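You operate a simulated robot arm through the tools that you are given. There is no shell and no other tool. Be economical: measure what you need, move in short steps, check, and stop when the job is done.

Carry out the task below with a simulated robot arm. There is one attempt and no reset: what you move stays moved.

TASK
Put the 20 bag of screws from the top of the rework table on top of the teal leaflet and the 30 bag of screws on top of the white leaflet.
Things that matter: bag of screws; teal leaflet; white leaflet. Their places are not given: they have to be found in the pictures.

It is judged by the outcome, as a careful person would: the job done as asked, and still so three seconds after it is handed in. It fails if anything else is knocked over, pushed out of place, dropped, spilled or broken.

THE ROBOT
A 7-joint arm with a two-finger parallel gripper, fixed in place. Base frame: the origin is at the foot of the arm, x ahead of it, y to its left, z up; the work surface is at about z = 0. Lengths are in mm, angles in degrees, forces in N, time in s.
With the tool pointing down near the work surface it reaches from about 220 to 580 mm from the base axis. Its first joint turns from -66.0 to 66.0 degrees. Payload 2.5 kg.
Tool frame: the origin (TCP) lies between the finger pads and is the grasp point; the fingertips stand 23 mm ahead of it; z points along the fingers, y is the line along which they close. The gripper opens to 94 mm. The fingers are 38 mm wide and 10 mm thick; the gripper's body (54 by 96 mm) begins 39 mm behind the TCP.
Orientation is that of the tool frame in the base frame, as a unit quaternion [w, x, y, z]. With the fingers straight down and closing along the base's y, the tool's x points along the base's -x, its y along +y and its z along -z.

THE INTERFACE
- The arm moves only by the tool move_arm. Its argument "increments" is one flat list of numbers, 6 for each row, row after row: the shift along the base's x, y, z in m, then the turn, a rotation vector about the base's x, y, z in rad. In form: [x, y, z, rx, ry, rz, x, y, z, rx, ry, rz, ...]. A call has 1 to 20 rows; each row shifts and turns the commanded pose from where the row before left it. "claw" is the opening, from 0 (shut) to 1 (fully open), set as the call begins (left out, the last holds). A row lasts 0.2 s, in which the tool goes at most 50 mm and 8.6 degrees; a call with a longer step from one row to the next is refused whole, and so is a gripper value outside its range. A pose out of reach is approached as far as the arm can. The call stops where the force on the tool passes 40 N (or 10 N more than at its start, if that is more) or the arm is blocked; 0.2 s more then pass. The fingers move at their own pace (about 108 mm/s each) and stop on an object; they squeeze with about 21 N. The grip force told is the motor's: it shows also when the fingers shut on nothing. Time passes only in rows, and 0.2 s behind the last, so rows that do not move let the fingers close. It gives the time, the measured TCP pose, the force on the tool (base axes), the opening and the grip force at its end, in the units of the frame above (readings bear some noise), and new pictures: "views" is both (left out), scene, wrist or none.
- Cameras (640 x 400 px; columns grow to the right, rows downward): "scene" is fixed at [109.6, -404.3, 536.5]; the picture's right is [0.88, -0.47, 0.00], its down [-0.30, -0.56, -0.78] and it looks along [0.37, 0.68, -0.63] (base axes); focal length 354 px, centre (320, 200). "wrist" rides on the gripper at [-39, 0, -44] in the tool frame; the picture's right is [0.00, -1.00, 0.00], its down [0.97, 0.00, -0.24] and it looks along [0.24, 0.00, 0.97] (tool axes); focal length 218 px, centre (320, 200).
- measure_at(camera, pixels): for up to 12 pixels [column, row] of the newest picture of that camera ("zoom" is the newest enlarged one), the place [x, y, z] in the base frame of the surface seen there, good to about 2 mm. No time passes.
- zoom(camera, box): a new picture of the part [left, top, right, bottom] of that camera's present view, enlarged. No time passes.
- hand_in(): hands the job in; it is judged then, once.

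Work in short steps. Measure before you move; look again where a grasp or a placing could have gone wrong, and mend it. You have 60 turns and 120 pictures in all, the two below and enlarged ones among them. Open the gripper and draw the arm clear of the work before you hand the job in, unless the task says otherwise; then end with one line.

The tools are called after "Emit:" by a JSON object that holds its "api" and its "payload". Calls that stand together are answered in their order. move_arm: Moves the arm, as the interface text tells. Its arguments: {"type":"object","properties":{"increments":{"type":"array","items":{"type":"number"}},"claw":{"type":"number"},"views":{"type":"string","enum":["both","scene","wrist","none"]}},"required":["increments"]} The other tools are called the same way: measure_at (camera, pixels) gives the place of the surface under pixels of a picture; zoom (camera, box) takes an enlarged picture of a part of a camera's view; hand_in () hands the job in.

At the start:

```text
t: 0.0
ee_pos: [269.3, 202.4, 199.1]
orientation: [0.0, -0.001, 1.0, 0.0]
ft_force: [-0.3, -0.1, -0.1]
finger_gap: 93.8
grasp_force: 0.0
```

scene: 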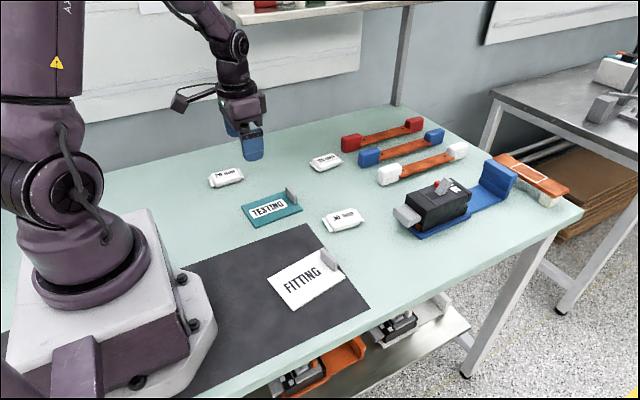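
wrist: 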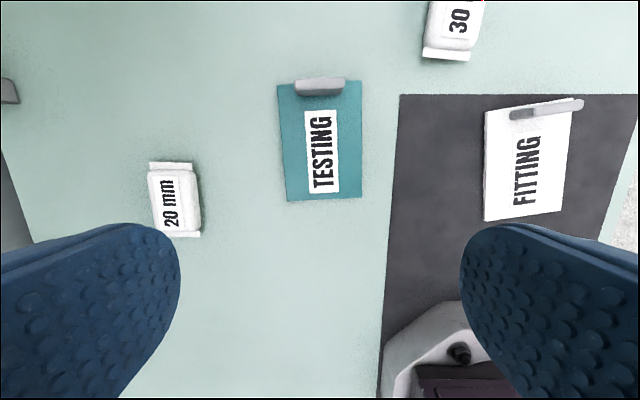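

I see three bags in the scene, at (226,177), (325,162) and (343,220). I'll zoom in to read their labels and measure them.

Emit:
{"api": "zoom", "payload": {"camera": "scene", "box": [190, 130, 390, 255]}}

Emit:
{"api": "measure_at", "payload": {"camera": "scene", "pixels": [[226, 177], [325, 162], [343, 220], [270, 210], [291, 197], [303, 280], [329, 260], [250, 226], [302, 211], [243, 203], [292, 309], [268, 279]]}}

Emit:
{"api": "measure_at", "payload": {"camera": "wrist", "pixels": [[150, 163], [192, 163], [157, 235], [200, 236], [172, 200], [278, 83], [361, 82], [288, 200], [361, 196], [485, 220], [562, 212], [486, 112]]}}

```text
3.20 times, centred on (290, 192) of scene
```

zoom: 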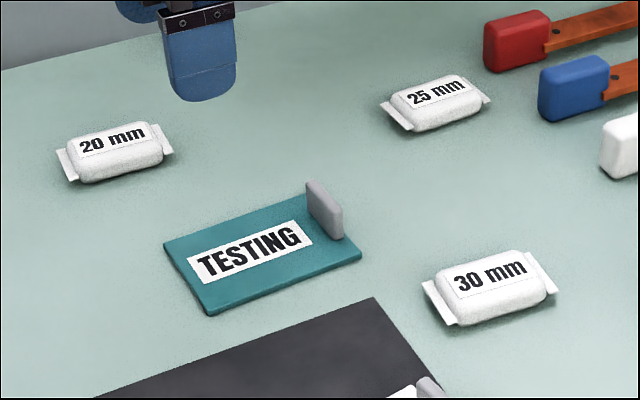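

```text
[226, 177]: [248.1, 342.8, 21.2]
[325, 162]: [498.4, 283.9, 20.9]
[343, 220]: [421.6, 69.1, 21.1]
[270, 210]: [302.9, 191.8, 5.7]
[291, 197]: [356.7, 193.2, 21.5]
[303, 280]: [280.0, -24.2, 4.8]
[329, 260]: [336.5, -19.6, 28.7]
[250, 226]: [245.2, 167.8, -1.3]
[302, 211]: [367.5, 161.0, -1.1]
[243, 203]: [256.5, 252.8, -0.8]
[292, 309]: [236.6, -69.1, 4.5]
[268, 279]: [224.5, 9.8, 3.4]
```

```text
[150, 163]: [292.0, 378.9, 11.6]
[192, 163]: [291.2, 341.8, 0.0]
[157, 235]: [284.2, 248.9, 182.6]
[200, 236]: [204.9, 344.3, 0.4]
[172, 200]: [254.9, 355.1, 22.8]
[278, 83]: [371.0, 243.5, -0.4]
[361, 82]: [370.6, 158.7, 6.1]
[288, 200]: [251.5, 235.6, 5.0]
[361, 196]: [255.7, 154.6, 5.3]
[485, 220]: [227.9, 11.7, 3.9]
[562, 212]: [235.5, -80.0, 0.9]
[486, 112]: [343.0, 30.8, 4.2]
```

The 20 mm bag is the left one and the 30 mm bag is the near-right one. I'll move above the 20 mm bag to see it squarely.

Emit:
{"api": "move_arm", "payload": {"increments": [-0.005, 0.037, -0.01, 0, 0, 0, -0.005, 0.037, -0.01, 0, 0, 0, -0.005, 0.037, -0.01, 0, 0, 0, -0.004, 0.037, -0.01, 0, 0, 0], "claw": 1}}

```text
t: 1.0
ee_pos: [254.7, 351.2, 159.1]
orientation: [0.0, 0.001, 1.0, 0.0]
ft_force: [-0.3, 0.3, -0.8]
finger_gap: 93.9
grasp_force: 0.1
```

scene: 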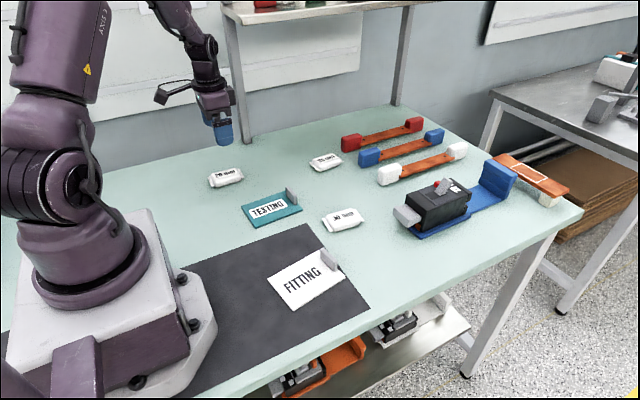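
wrist: 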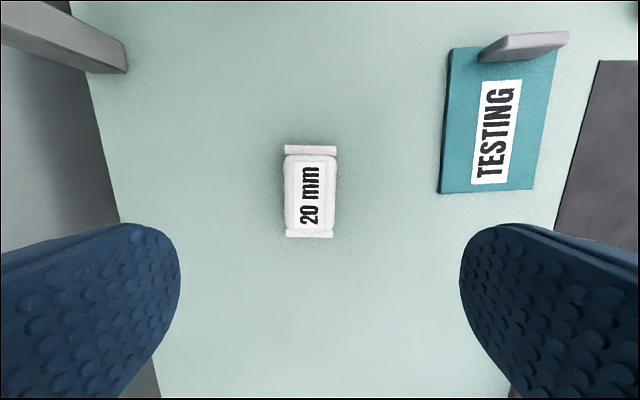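

The bag is now centred near (311,192). I'll measure its edges and the shelf post at upper left.

Emit:
{"api": "measure_at", "payload": {"camera": "wrist", "pixels": [[287, 190], [310, 190], [335, 190], [310, 150], [310, 158], [309, 228], [309, 235], [286, 236], [333, 236], [286, 149], [335, 149], [126, 70]]}}

Emit:
{"api": "zoom", "payload": {"camera": "wrist", "box": [240, 125, 400, 250]}}

```text
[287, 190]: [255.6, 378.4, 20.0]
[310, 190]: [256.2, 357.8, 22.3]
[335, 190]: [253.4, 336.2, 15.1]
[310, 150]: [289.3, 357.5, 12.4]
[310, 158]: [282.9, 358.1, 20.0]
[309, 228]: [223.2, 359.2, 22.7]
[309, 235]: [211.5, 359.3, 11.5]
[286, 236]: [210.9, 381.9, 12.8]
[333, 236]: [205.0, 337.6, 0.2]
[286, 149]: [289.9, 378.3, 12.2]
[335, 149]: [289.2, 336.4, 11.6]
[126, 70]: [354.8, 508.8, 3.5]
```

```text
3.20 times, centred on (320, 188) of wrist
```

zoom: 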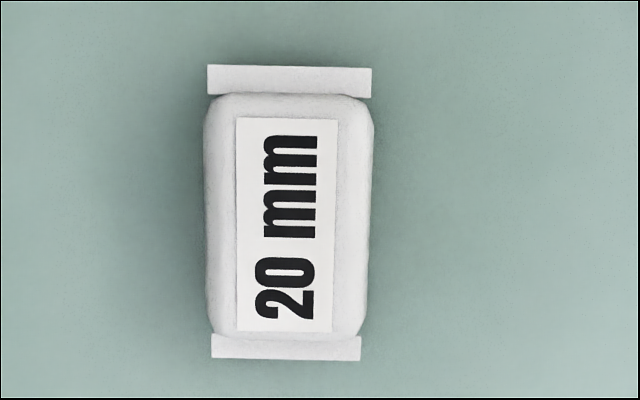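

The bag's centre is about (251,358), it is 45 mm wide and its top is at z 23. I'll descend with TCP at about z 27, so the tips are 4 mm above the table.

Emit:
{"api": "move_arm", "payload": {"increments": [-0.004, 0.007, -0.03, 0, 0, 0, 0, 0, -0.03, 0, 0, 0, 0, 0, -0.03, 0, 0, 0, 0, 0, -0.025, 0, 0, 0, 0, 0, -0.017, 0, 0, 0, 0, 0, 0, 0, 0, 0]}}

```text
t: 2.4
ee_pos: [246.1, 355.8, 26.9]
orientation: [0.0, 0.0, 1.0, 0.0]
ft_force: [0.2, 0.4, 0.3]
finger_gap: 93.9
grasp_force: 0.1
```

scene: 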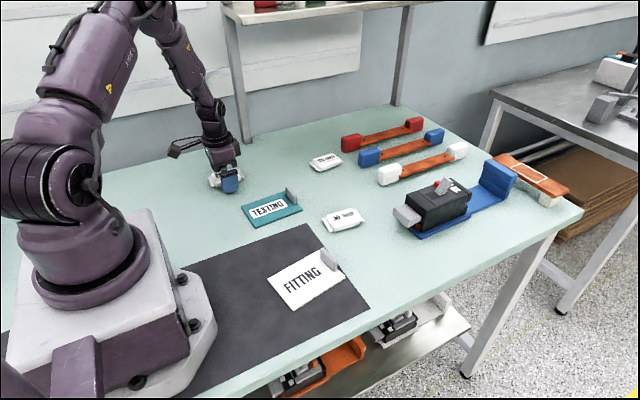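
wrist: 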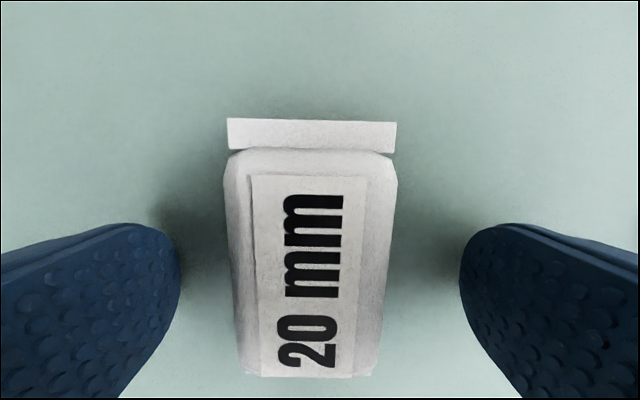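

The fingers straddle the bag. I'll nudge +5 mm in x and +2 mm in y, then close.

Emit:
{"api": "move_arm", "payload": {"increments": [0.005, 0.002, 0, 0, 0, 0, 0, 0, 0, 0, 0, 0], "views": "none"}}

Emit:
{"api": "move_arm", "payload": {"increments": [0, 0, 0, 0, 0, 0, 0, 0, 0, 0, 0, 0, 0, 0, 0, 0, 0, 0, 0, 0, 0, 0, 0, 0], "claw": 0.3, "views": "wrist"}}

```text
t: 3.0
ee_pos: [250.5, 358.6, 28.1]
orientation: [-0.001, 0.0, 1.0, 0.0]
ft_force: [0.1, -0.4, -0.2]
finger_gap: 94.0
grasp_force: 0.0
```

```text
t: 4.0
ee_pos: [251.0, 358.9, 27.1]
orientation: [0.001, 0.0, 1.0, 0.0]
ft_force: [0.8, 0.9, 0.7]
finger_gap: 44.9
grasp_force: 20.4
```

wrist: 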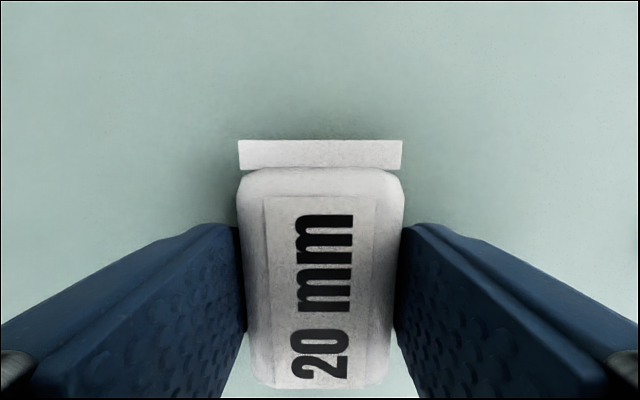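

Gripped at 44.9 mm with 20 N. I'll lift 90 mm and carry it toward the teal leaflet, stopping above it to look.

Emit:
{"api": "move_arm", "payload": {"increments": [0, 0, 0.02, 0, 0, 0, 0, 0, 0.035, 0, 0, 0, 0, 0, 0.035, 0, 0, 0, 0.01, -0.035, 0.015, 0, 0, 0, 0.01, -0.04, 0, 0, 0, 0, 0.01, -0.04, 0, 0, 0, 0, 0.01, -0.04, 0, 0, 0, 0, 0, 0, 0, 0, 0, 0]}}

```text
t: 5.8
ee_pos: [292.1, 200.1, 134.3]
orientation: [-0.001, 0.0, 1.0, 0.0]
ft_force: [-0.4, 0.2, -0.2]
finger_gap: 45.4
grasp_force: 21.2
```

scene: 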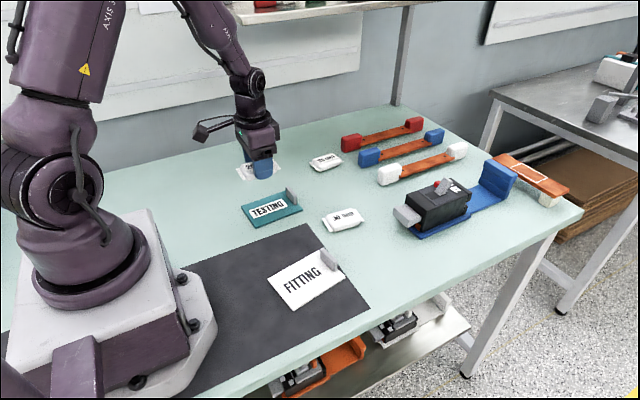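
wrist: 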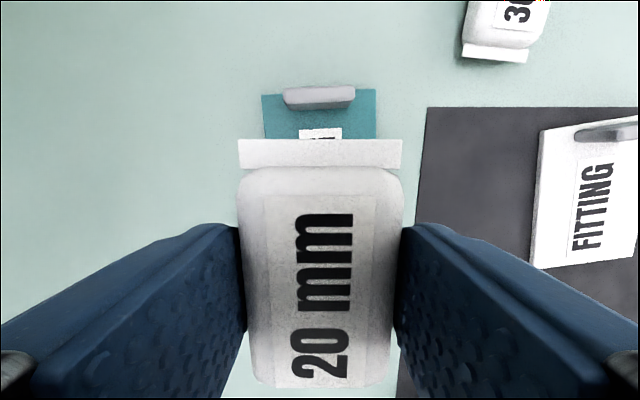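

Emit:
{"api": "zoom", "payload": {"camera": "scene", "box": [230, 175, 330, 238]}}

Emit:
{"api": "measure_at", "payload": {"camera": "wrist", "pixels": [[284, 90], [354, 88], [287, 106], [354, 102], [320, 92], [320, 106], [320, 118], [264, 96], [375, 91], [265, 136], [374, 136]]}}

```text
6.35 times, centred on (280, 206) of scene
```

zoom: 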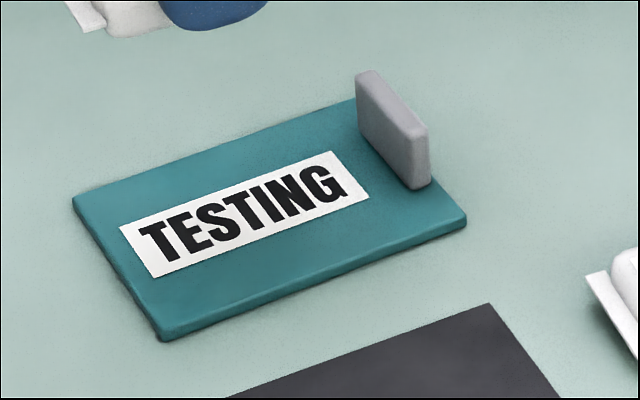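

```text
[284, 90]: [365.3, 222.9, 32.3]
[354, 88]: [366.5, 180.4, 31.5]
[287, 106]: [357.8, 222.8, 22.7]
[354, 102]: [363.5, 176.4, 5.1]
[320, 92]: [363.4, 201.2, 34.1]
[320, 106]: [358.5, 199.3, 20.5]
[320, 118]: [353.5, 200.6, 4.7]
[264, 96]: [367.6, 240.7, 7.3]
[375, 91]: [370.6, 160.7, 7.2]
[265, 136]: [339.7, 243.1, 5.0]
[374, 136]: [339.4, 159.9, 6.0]
```

Clip spans x 357–367 with its top at z 34; the leaflet face is at z ≈5, free from x 253 to 355 and y 157–240. I'll put the bag's centre at about (303,198) and lower to TCP z ≈33.

Emit:
{"api": "move_arm", "payload": {"increments": [0.011, -0.002, -0.03, 0, 0, 0, 0, 0, -0.03, 0, 0, 0, 0, 0, -0.025, 0, 0, 0, 0, 0, -0.01, 0, 0, 0, 0, 0, -0.004, 0, 0, 0, 0, 0, 0, 0, 0, 0]}}

```text
t: 7.2
ee_pos: [303.1, 200.9, 34.6]
orientation: [0.001, 0.0, 1.0, 0.001]
ft_force: [-4.4, -3.6, 24.0]
finger_gap: 45.5
grasp_force: 20.6
```

scene: 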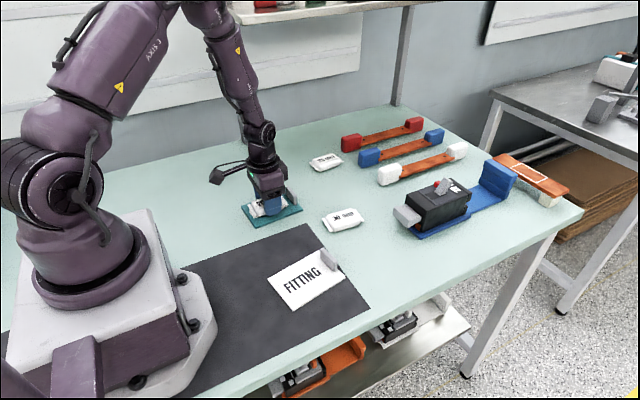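
wrist: 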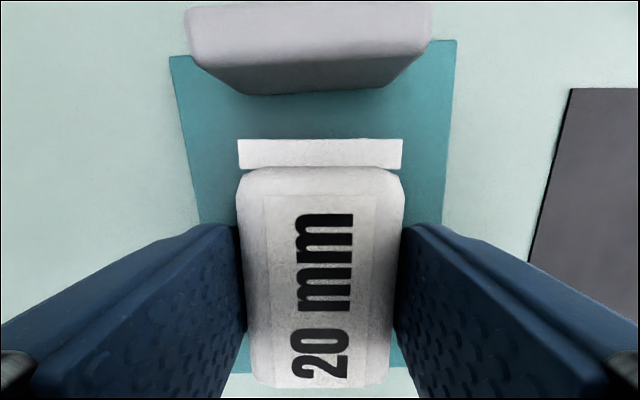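

The bag is seated (24 N contact) in the middle of the leaflet. I'll ease up 1 mm to unload it, then release and look.

Emit:
{"api": "move_arm", "payload": {"increments": [0, 0, 0.001, 0, 0, 0, 0, 0, 0, 0, 0, 0], "views": "none"}}

Emit:
{"api": "move_arm", "payload": {"increments": [0, 0, 0, 0, 0, 0, 0, 0, 0, 0, 0, 0, 0, 0, 0, 0, 0, 0, 0, 0, 0.02, 0, 0, 0, 0, 0, 0.04, 0, 0, 0, 0, 0, 0.04, 0, 0, 0], "claw": 0.8}}

```text
t: 7.8
ee_pos: [302.3, 201.6, 33.4]
orientation: [0.0, 0.0, 1.0, -0.001]
ft_force: [1.2, -1.4, 10.1]
finger_gap: 45.1
grasp_force: 21.3
```

```text
t: 9.2
ee_pos: [302.9, 202.8, 133.6]
orientation: [0.0, 0.0, 1.0, 0.0]
ft_force: [-0.1, 0.3, 1.0]
finger_gap: 75.2
grasp_force: 0.1
```

scene: 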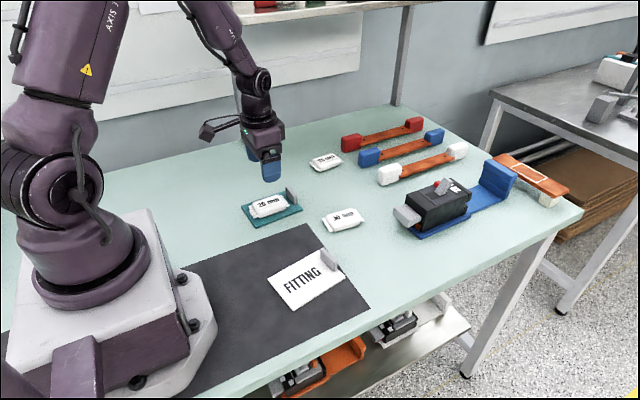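
wrist: 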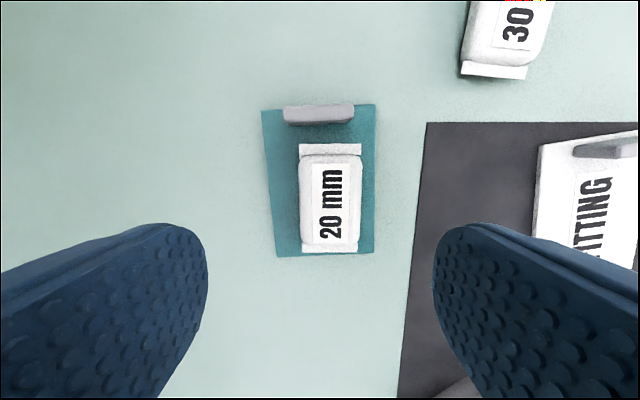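

The 20 mm bag lies fully on the teal leaflet. Next I'll go above the 30 mm bag near (421,69).

Emit:
{"api": "move_arm", "payload": {"increments": [0.02, -0.02, 0.03, 0, 0, 0, 0.025, -0.028, 0, 0, 0, 0, 0.025, -0.028, 0, 0, 0, 0, 0.025, -0.028, 0, 0, 0, 0, 0.023, -0.027, 0, 0, 0, 0, 0, 0, 0, 0, 0, 0], "claw": 1}}

```text
t: 10.6
ee_pos: [419.8, 70.5, 165.7]
orientation: [0.0, -0.001, 1.0, 0.001]
ft_force: [0.3, 0.7, 0.2]
finger_gap: 94.1
grasp_force: 0.0
```

scene: 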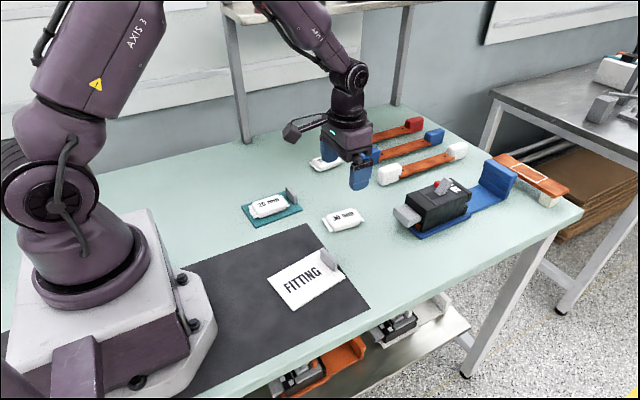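
wrist: 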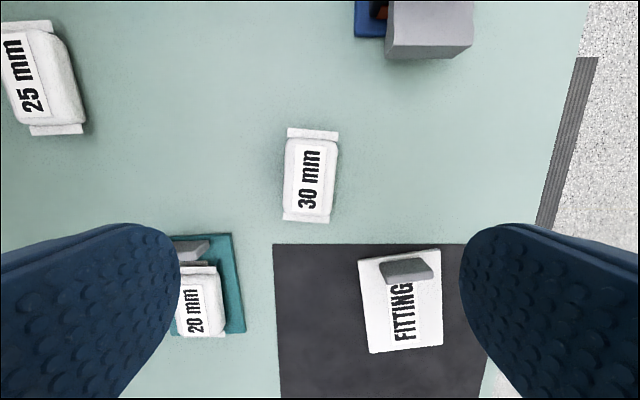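

Emit:
{"api": "measure_at", "payload": {"camera": "wrist", "pixels": [[289, 130], [338, 133], [285, 218], [328, 220], [288, 175], [311, 175], [334, 175], [359, 260], [441, 250], [369, 352], [442, 344], [405, 265]]}}

Emit:
{"api": "zoom", "payload": {"camera": "wrist", "box": [230, 110, 390, 235]}}

Emit:
{"api": "zoom", "payload": {"camera": "wrist", "box": [330, 230, 490, 365]}}

```text
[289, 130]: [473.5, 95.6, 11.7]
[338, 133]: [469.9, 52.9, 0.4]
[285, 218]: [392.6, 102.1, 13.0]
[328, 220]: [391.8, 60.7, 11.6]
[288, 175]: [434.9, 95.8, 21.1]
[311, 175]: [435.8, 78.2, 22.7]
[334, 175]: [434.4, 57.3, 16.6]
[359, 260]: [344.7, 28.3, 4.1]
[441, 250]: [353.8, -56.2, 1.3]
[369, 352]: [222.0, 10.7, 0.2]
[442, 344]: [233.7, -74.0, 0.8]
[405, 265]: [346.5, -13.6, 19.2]
```

```text
3.20 times, centred on (310, 172) of wrist
```

zoom: 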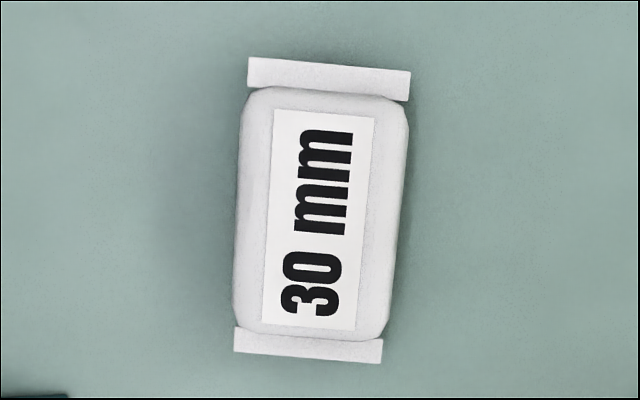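

```text
2.96 times, centred on (410, 298) of wrist
```

zoom: 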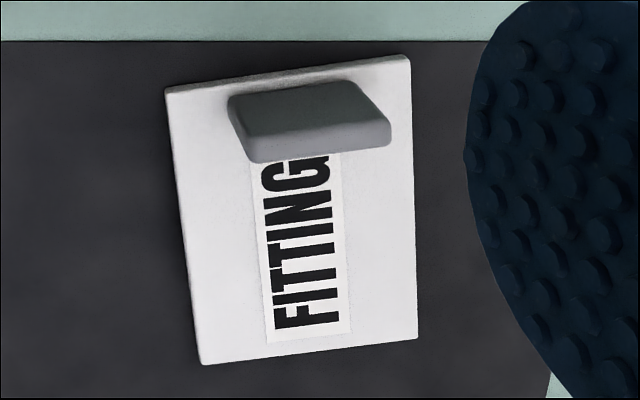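

The 30 mm bag's centre is (432.5,78), with its axis turned about -4.6° from x. I'll match that yaw and descend around it.

Emit:
{"api": "move_arm", "payload": {"increments": [0.012, 0.0075, -0.03, 0, 0, -0.08, 0, 0, -0.03, 0, 0, 0, 0, 0, -0.03, 0, 0, 0, 0, 0, -0.025, 0, 0, 0, 0, 0, -0.015, 0, 0, 0, 0, 0, -0.008, 0, 0, 0, 0, 0, 0, 0, 0, 0]}}

```text
t: 12.2
ee_pos: [432.0, 77.0, 27.5]
orientation: [0.0, 0.041, 0.999, -0.001]
ft_force: [-0.2, -0.3, -0.9]
finger_gap: 94.0
grasp_force: 0.1
```

scene: 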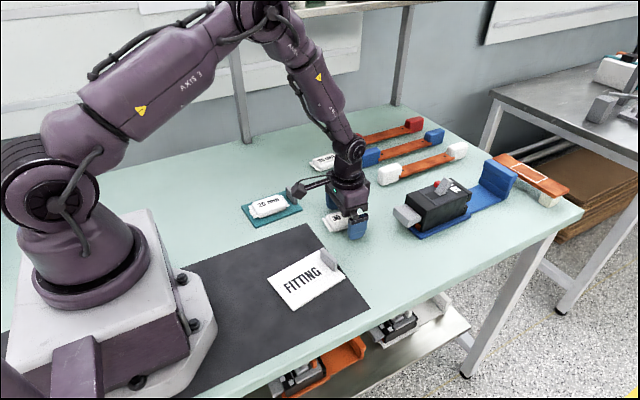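
wrist: 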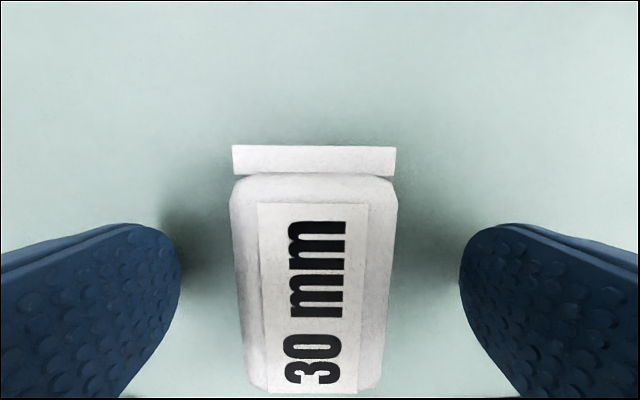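

The bag is aligned and sits about 2 mm to the left between the fingers. I'll nudge +2 mm in y, then close.

Emit:
{"api": "move_arm", "payload": {"increments": [0, 0.002, 0, 0, 0, 0, 0, 0, 0, 0, 0, 0], "views": "none"}}

Emit:
{"api": "move_arm", "payload": {"increments": [0, 0, 0, 0, 0, 0, 0, 0, 0, 0, 0, 0, 0, 0, 0, 0, 0, 0, 0, 0, 0, 0, 0, 0], "claw": 0.3, "views": "wrist"}}

```text
t: 12.8
ee_pos: [432.3, 79.7, 27.1]
orientation: [0.0, 0.04, 0.999, 0.0]
ft_force: [-1.0, 0.2, -0.4]
finger_gap: 94.0
grasp_force: 0.2
```

```text
t: 13.8
ee_pos: [432.5, 80.9, 26.5]
orientation: [0.0, 0.041, 0.999, 0.0]
ft_force: [-0.2, -0.1, -0.5]
finger_gap: 45.8
grasp_force: 21.1
```

wrist: 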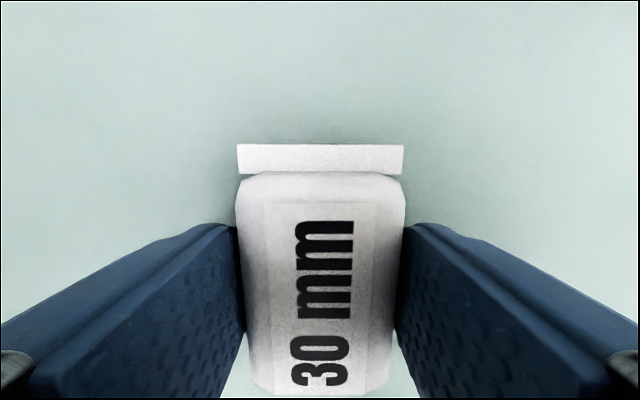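

Firmly gripped at 45.8 mm. I'll lift, carry it to about (281,-24) at z ≈137 and turn +12° to line up with the white leaflet.

Emit:
{"api": "move_arm", "payload": {"increments": [0, 0, 0.02, 0, 0, 0, 0, 0, 0.04, 0, 0, 0, 0, 0, 0.04, 0, 0, 0, -0.025, -0.015, 0.01, 0, 0, 0.04, -0.03, -0.02, 0, 0, 0, 0.05, -0.035, -0.025, 0, 0, 0, 0.05, -0.035, -0.025, 0, 0, 0, 0.05, -0.026, -0.019, 0, 0, 0, 0.02, 0, 0, 0, 0, 0, 0]}}

```text
t: 15.8
ee_pos: [279.8, -24.9, 136.6]
orientation: [0.0, -0.065, 0.998, 0.0]
ft_force: [0.1, 0.3, -1.1]
finger_gap: 45.7
grasp_force: 20.7
```

scene: 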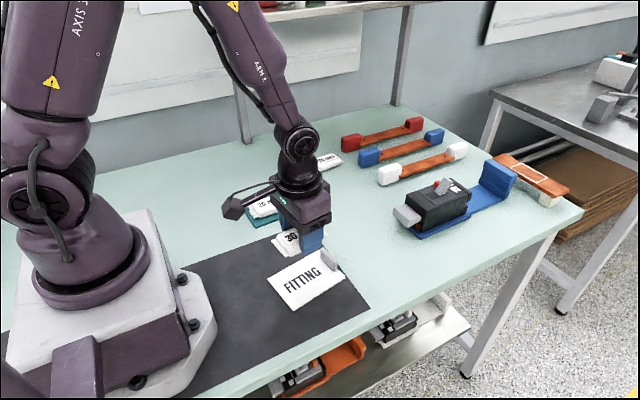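
wrist: 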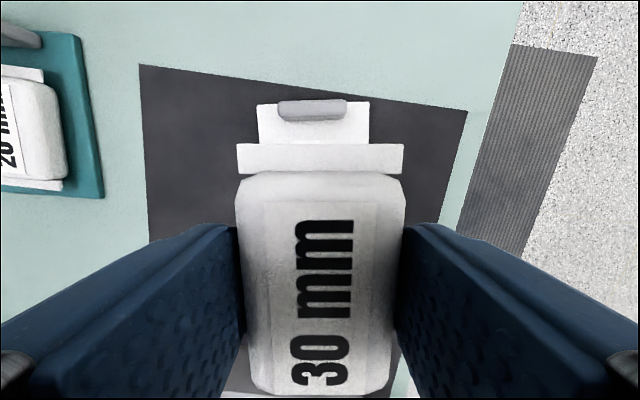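

Emit:
{"api": "measure_at", "payload": {"camera": "wrist", "pixels": [[259, 107], [369, 104], [261, 140], [367, 140], [280, 104], [345, 102], [312, 105], [312, 118], [312, 130], [300, 395], [240, 395]]}}

Emit:
{"api": "measure_at", "payload": {"camera": "scene", "pixels": [[268, 279], [292, 310], [344, 281], [338, 268], [324, 258], [322, 265], [280, 300]]}}

```text
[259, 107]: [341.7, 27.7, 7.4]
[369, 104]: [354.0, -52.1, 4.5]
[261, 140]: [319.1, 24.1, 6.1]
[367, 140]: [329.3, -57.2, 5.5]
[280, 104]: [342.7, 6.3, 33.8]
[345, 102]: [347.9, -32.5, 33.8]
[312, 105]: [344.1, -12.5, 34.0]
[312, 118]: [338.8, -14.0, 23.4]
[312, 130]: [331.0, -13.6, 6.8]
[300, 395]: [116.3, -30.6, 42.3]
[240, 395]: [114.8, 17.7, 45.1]
```

```text
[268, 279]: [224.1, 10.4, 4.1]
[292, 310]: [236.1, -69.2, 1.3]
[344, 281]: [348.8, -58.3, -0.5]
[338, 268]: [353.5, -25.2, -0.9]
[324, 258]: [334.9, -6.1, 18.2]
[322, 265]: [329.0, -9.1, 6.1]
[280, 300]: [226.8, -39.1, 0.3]
```

The leaflet's free centre is about (282,-21.5), so I'll shift by (+2,+3.5) and lower to TCP z ≈33.

Emit:
{"api": "move_arm", "payload": {"increments": [0.002, 0.0035, -0.03, 0, 0, 0, 0, 0, -0.03, 0, 0, 0, 0, 0, -0.025, 0, 0, 0, 0, 0, -0.013, 0, 0, 0, 0, 0, -0.005, 0, 0, 0, 0, 0, 0, 0, 0, 0]}}

```text
t: 17.2
ee_pos: [282.9, -21.1, 32.3]
orientation: [0.001, -0.064, 0.998, -0.001]
ft_force: [-1.4, 0.5, 16.0]
finger_gap: 45.6
grasp_force: 21.3
```

scene: 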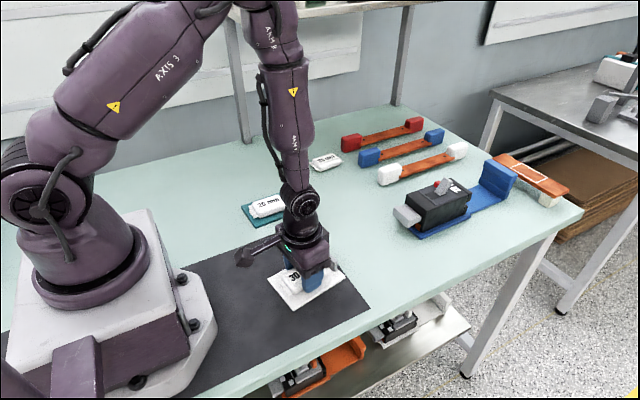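
wrist: 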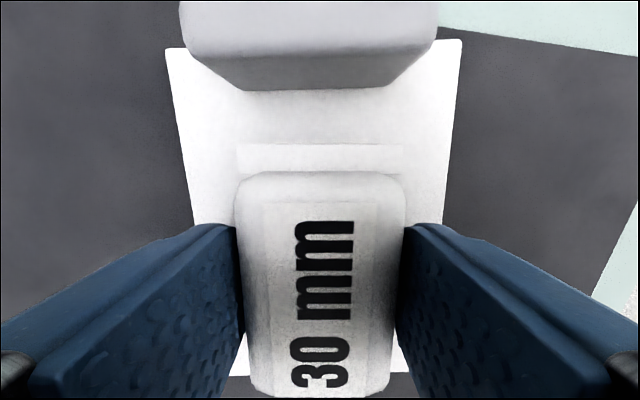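

The bag rests on the leaflet (16 N), centred and clear of the clip. I'll ease up 1 mm, release and withdraw upward.

Emit:
{"api": "move_arm", "payload": {"increments": [0, 0, 0.001, 0, 0, 0, 0, 0, 0, 0, 0, 0], "views": "none"}}

Emit:
{"api": "move_arm", "payload": {"increments": [0, 0, 0, 0, 0, 0, 0, 0, 0, 0, 0, 0, 0, 0, 0, 0, 0, 0, 0, 0, 0.02, 0, 0, 0, 0, 0, 0.04, 0, 0, 0, 0, 0, 0.045, 0, 0, 0, 0, 0, 0.045, 0, 0, 0, 0, 0.04, 0.03, 0, 0, 0, 0, 0.045, 0, 0, 0, 0, 0, 0, 0, 0, 0, 0], "claw": 0.8}}

```text
t: 17.8
ee_pos: [281.6, -20.6, 33.0]
orientation: [-0.002, -0.065, 0.998, 0.0]
ft_force: [-0.5, -0.5, -1.4]
finger_gap: 45.6
grasp_force: 21.4
```

```text
t: 20.0
ee_pos: [284.8, 66.3, 218.0]
orientation: [0.0, -0.065, 0.998, 0.0]
ft_force: [0.3, 0.7, 0.3]
finger_gap: 75.3
grasp_force: 0.0
```

scene: 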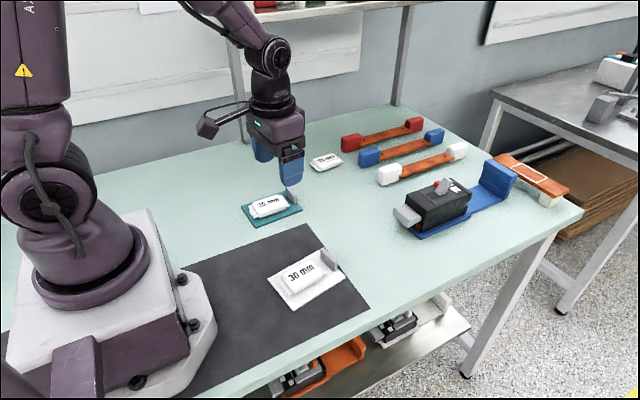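
wrist: 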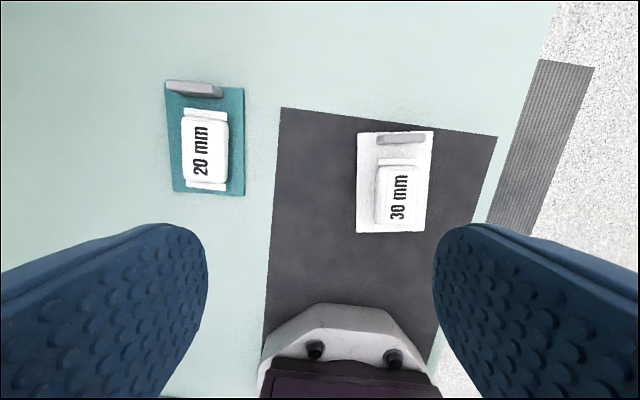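

Both bags lie wholly on their leaflets, nothing else has moved, and the open gripper is well clear. I'm handing in.

Emit:
{"api": "hand_in", "payload": {}}

```text
The job is handed in.
```

The 20 mm bag is on the teal leaflet and the 30 mm bag is on the white leaflet; I handed the job in with the gripper open and the arm clear.
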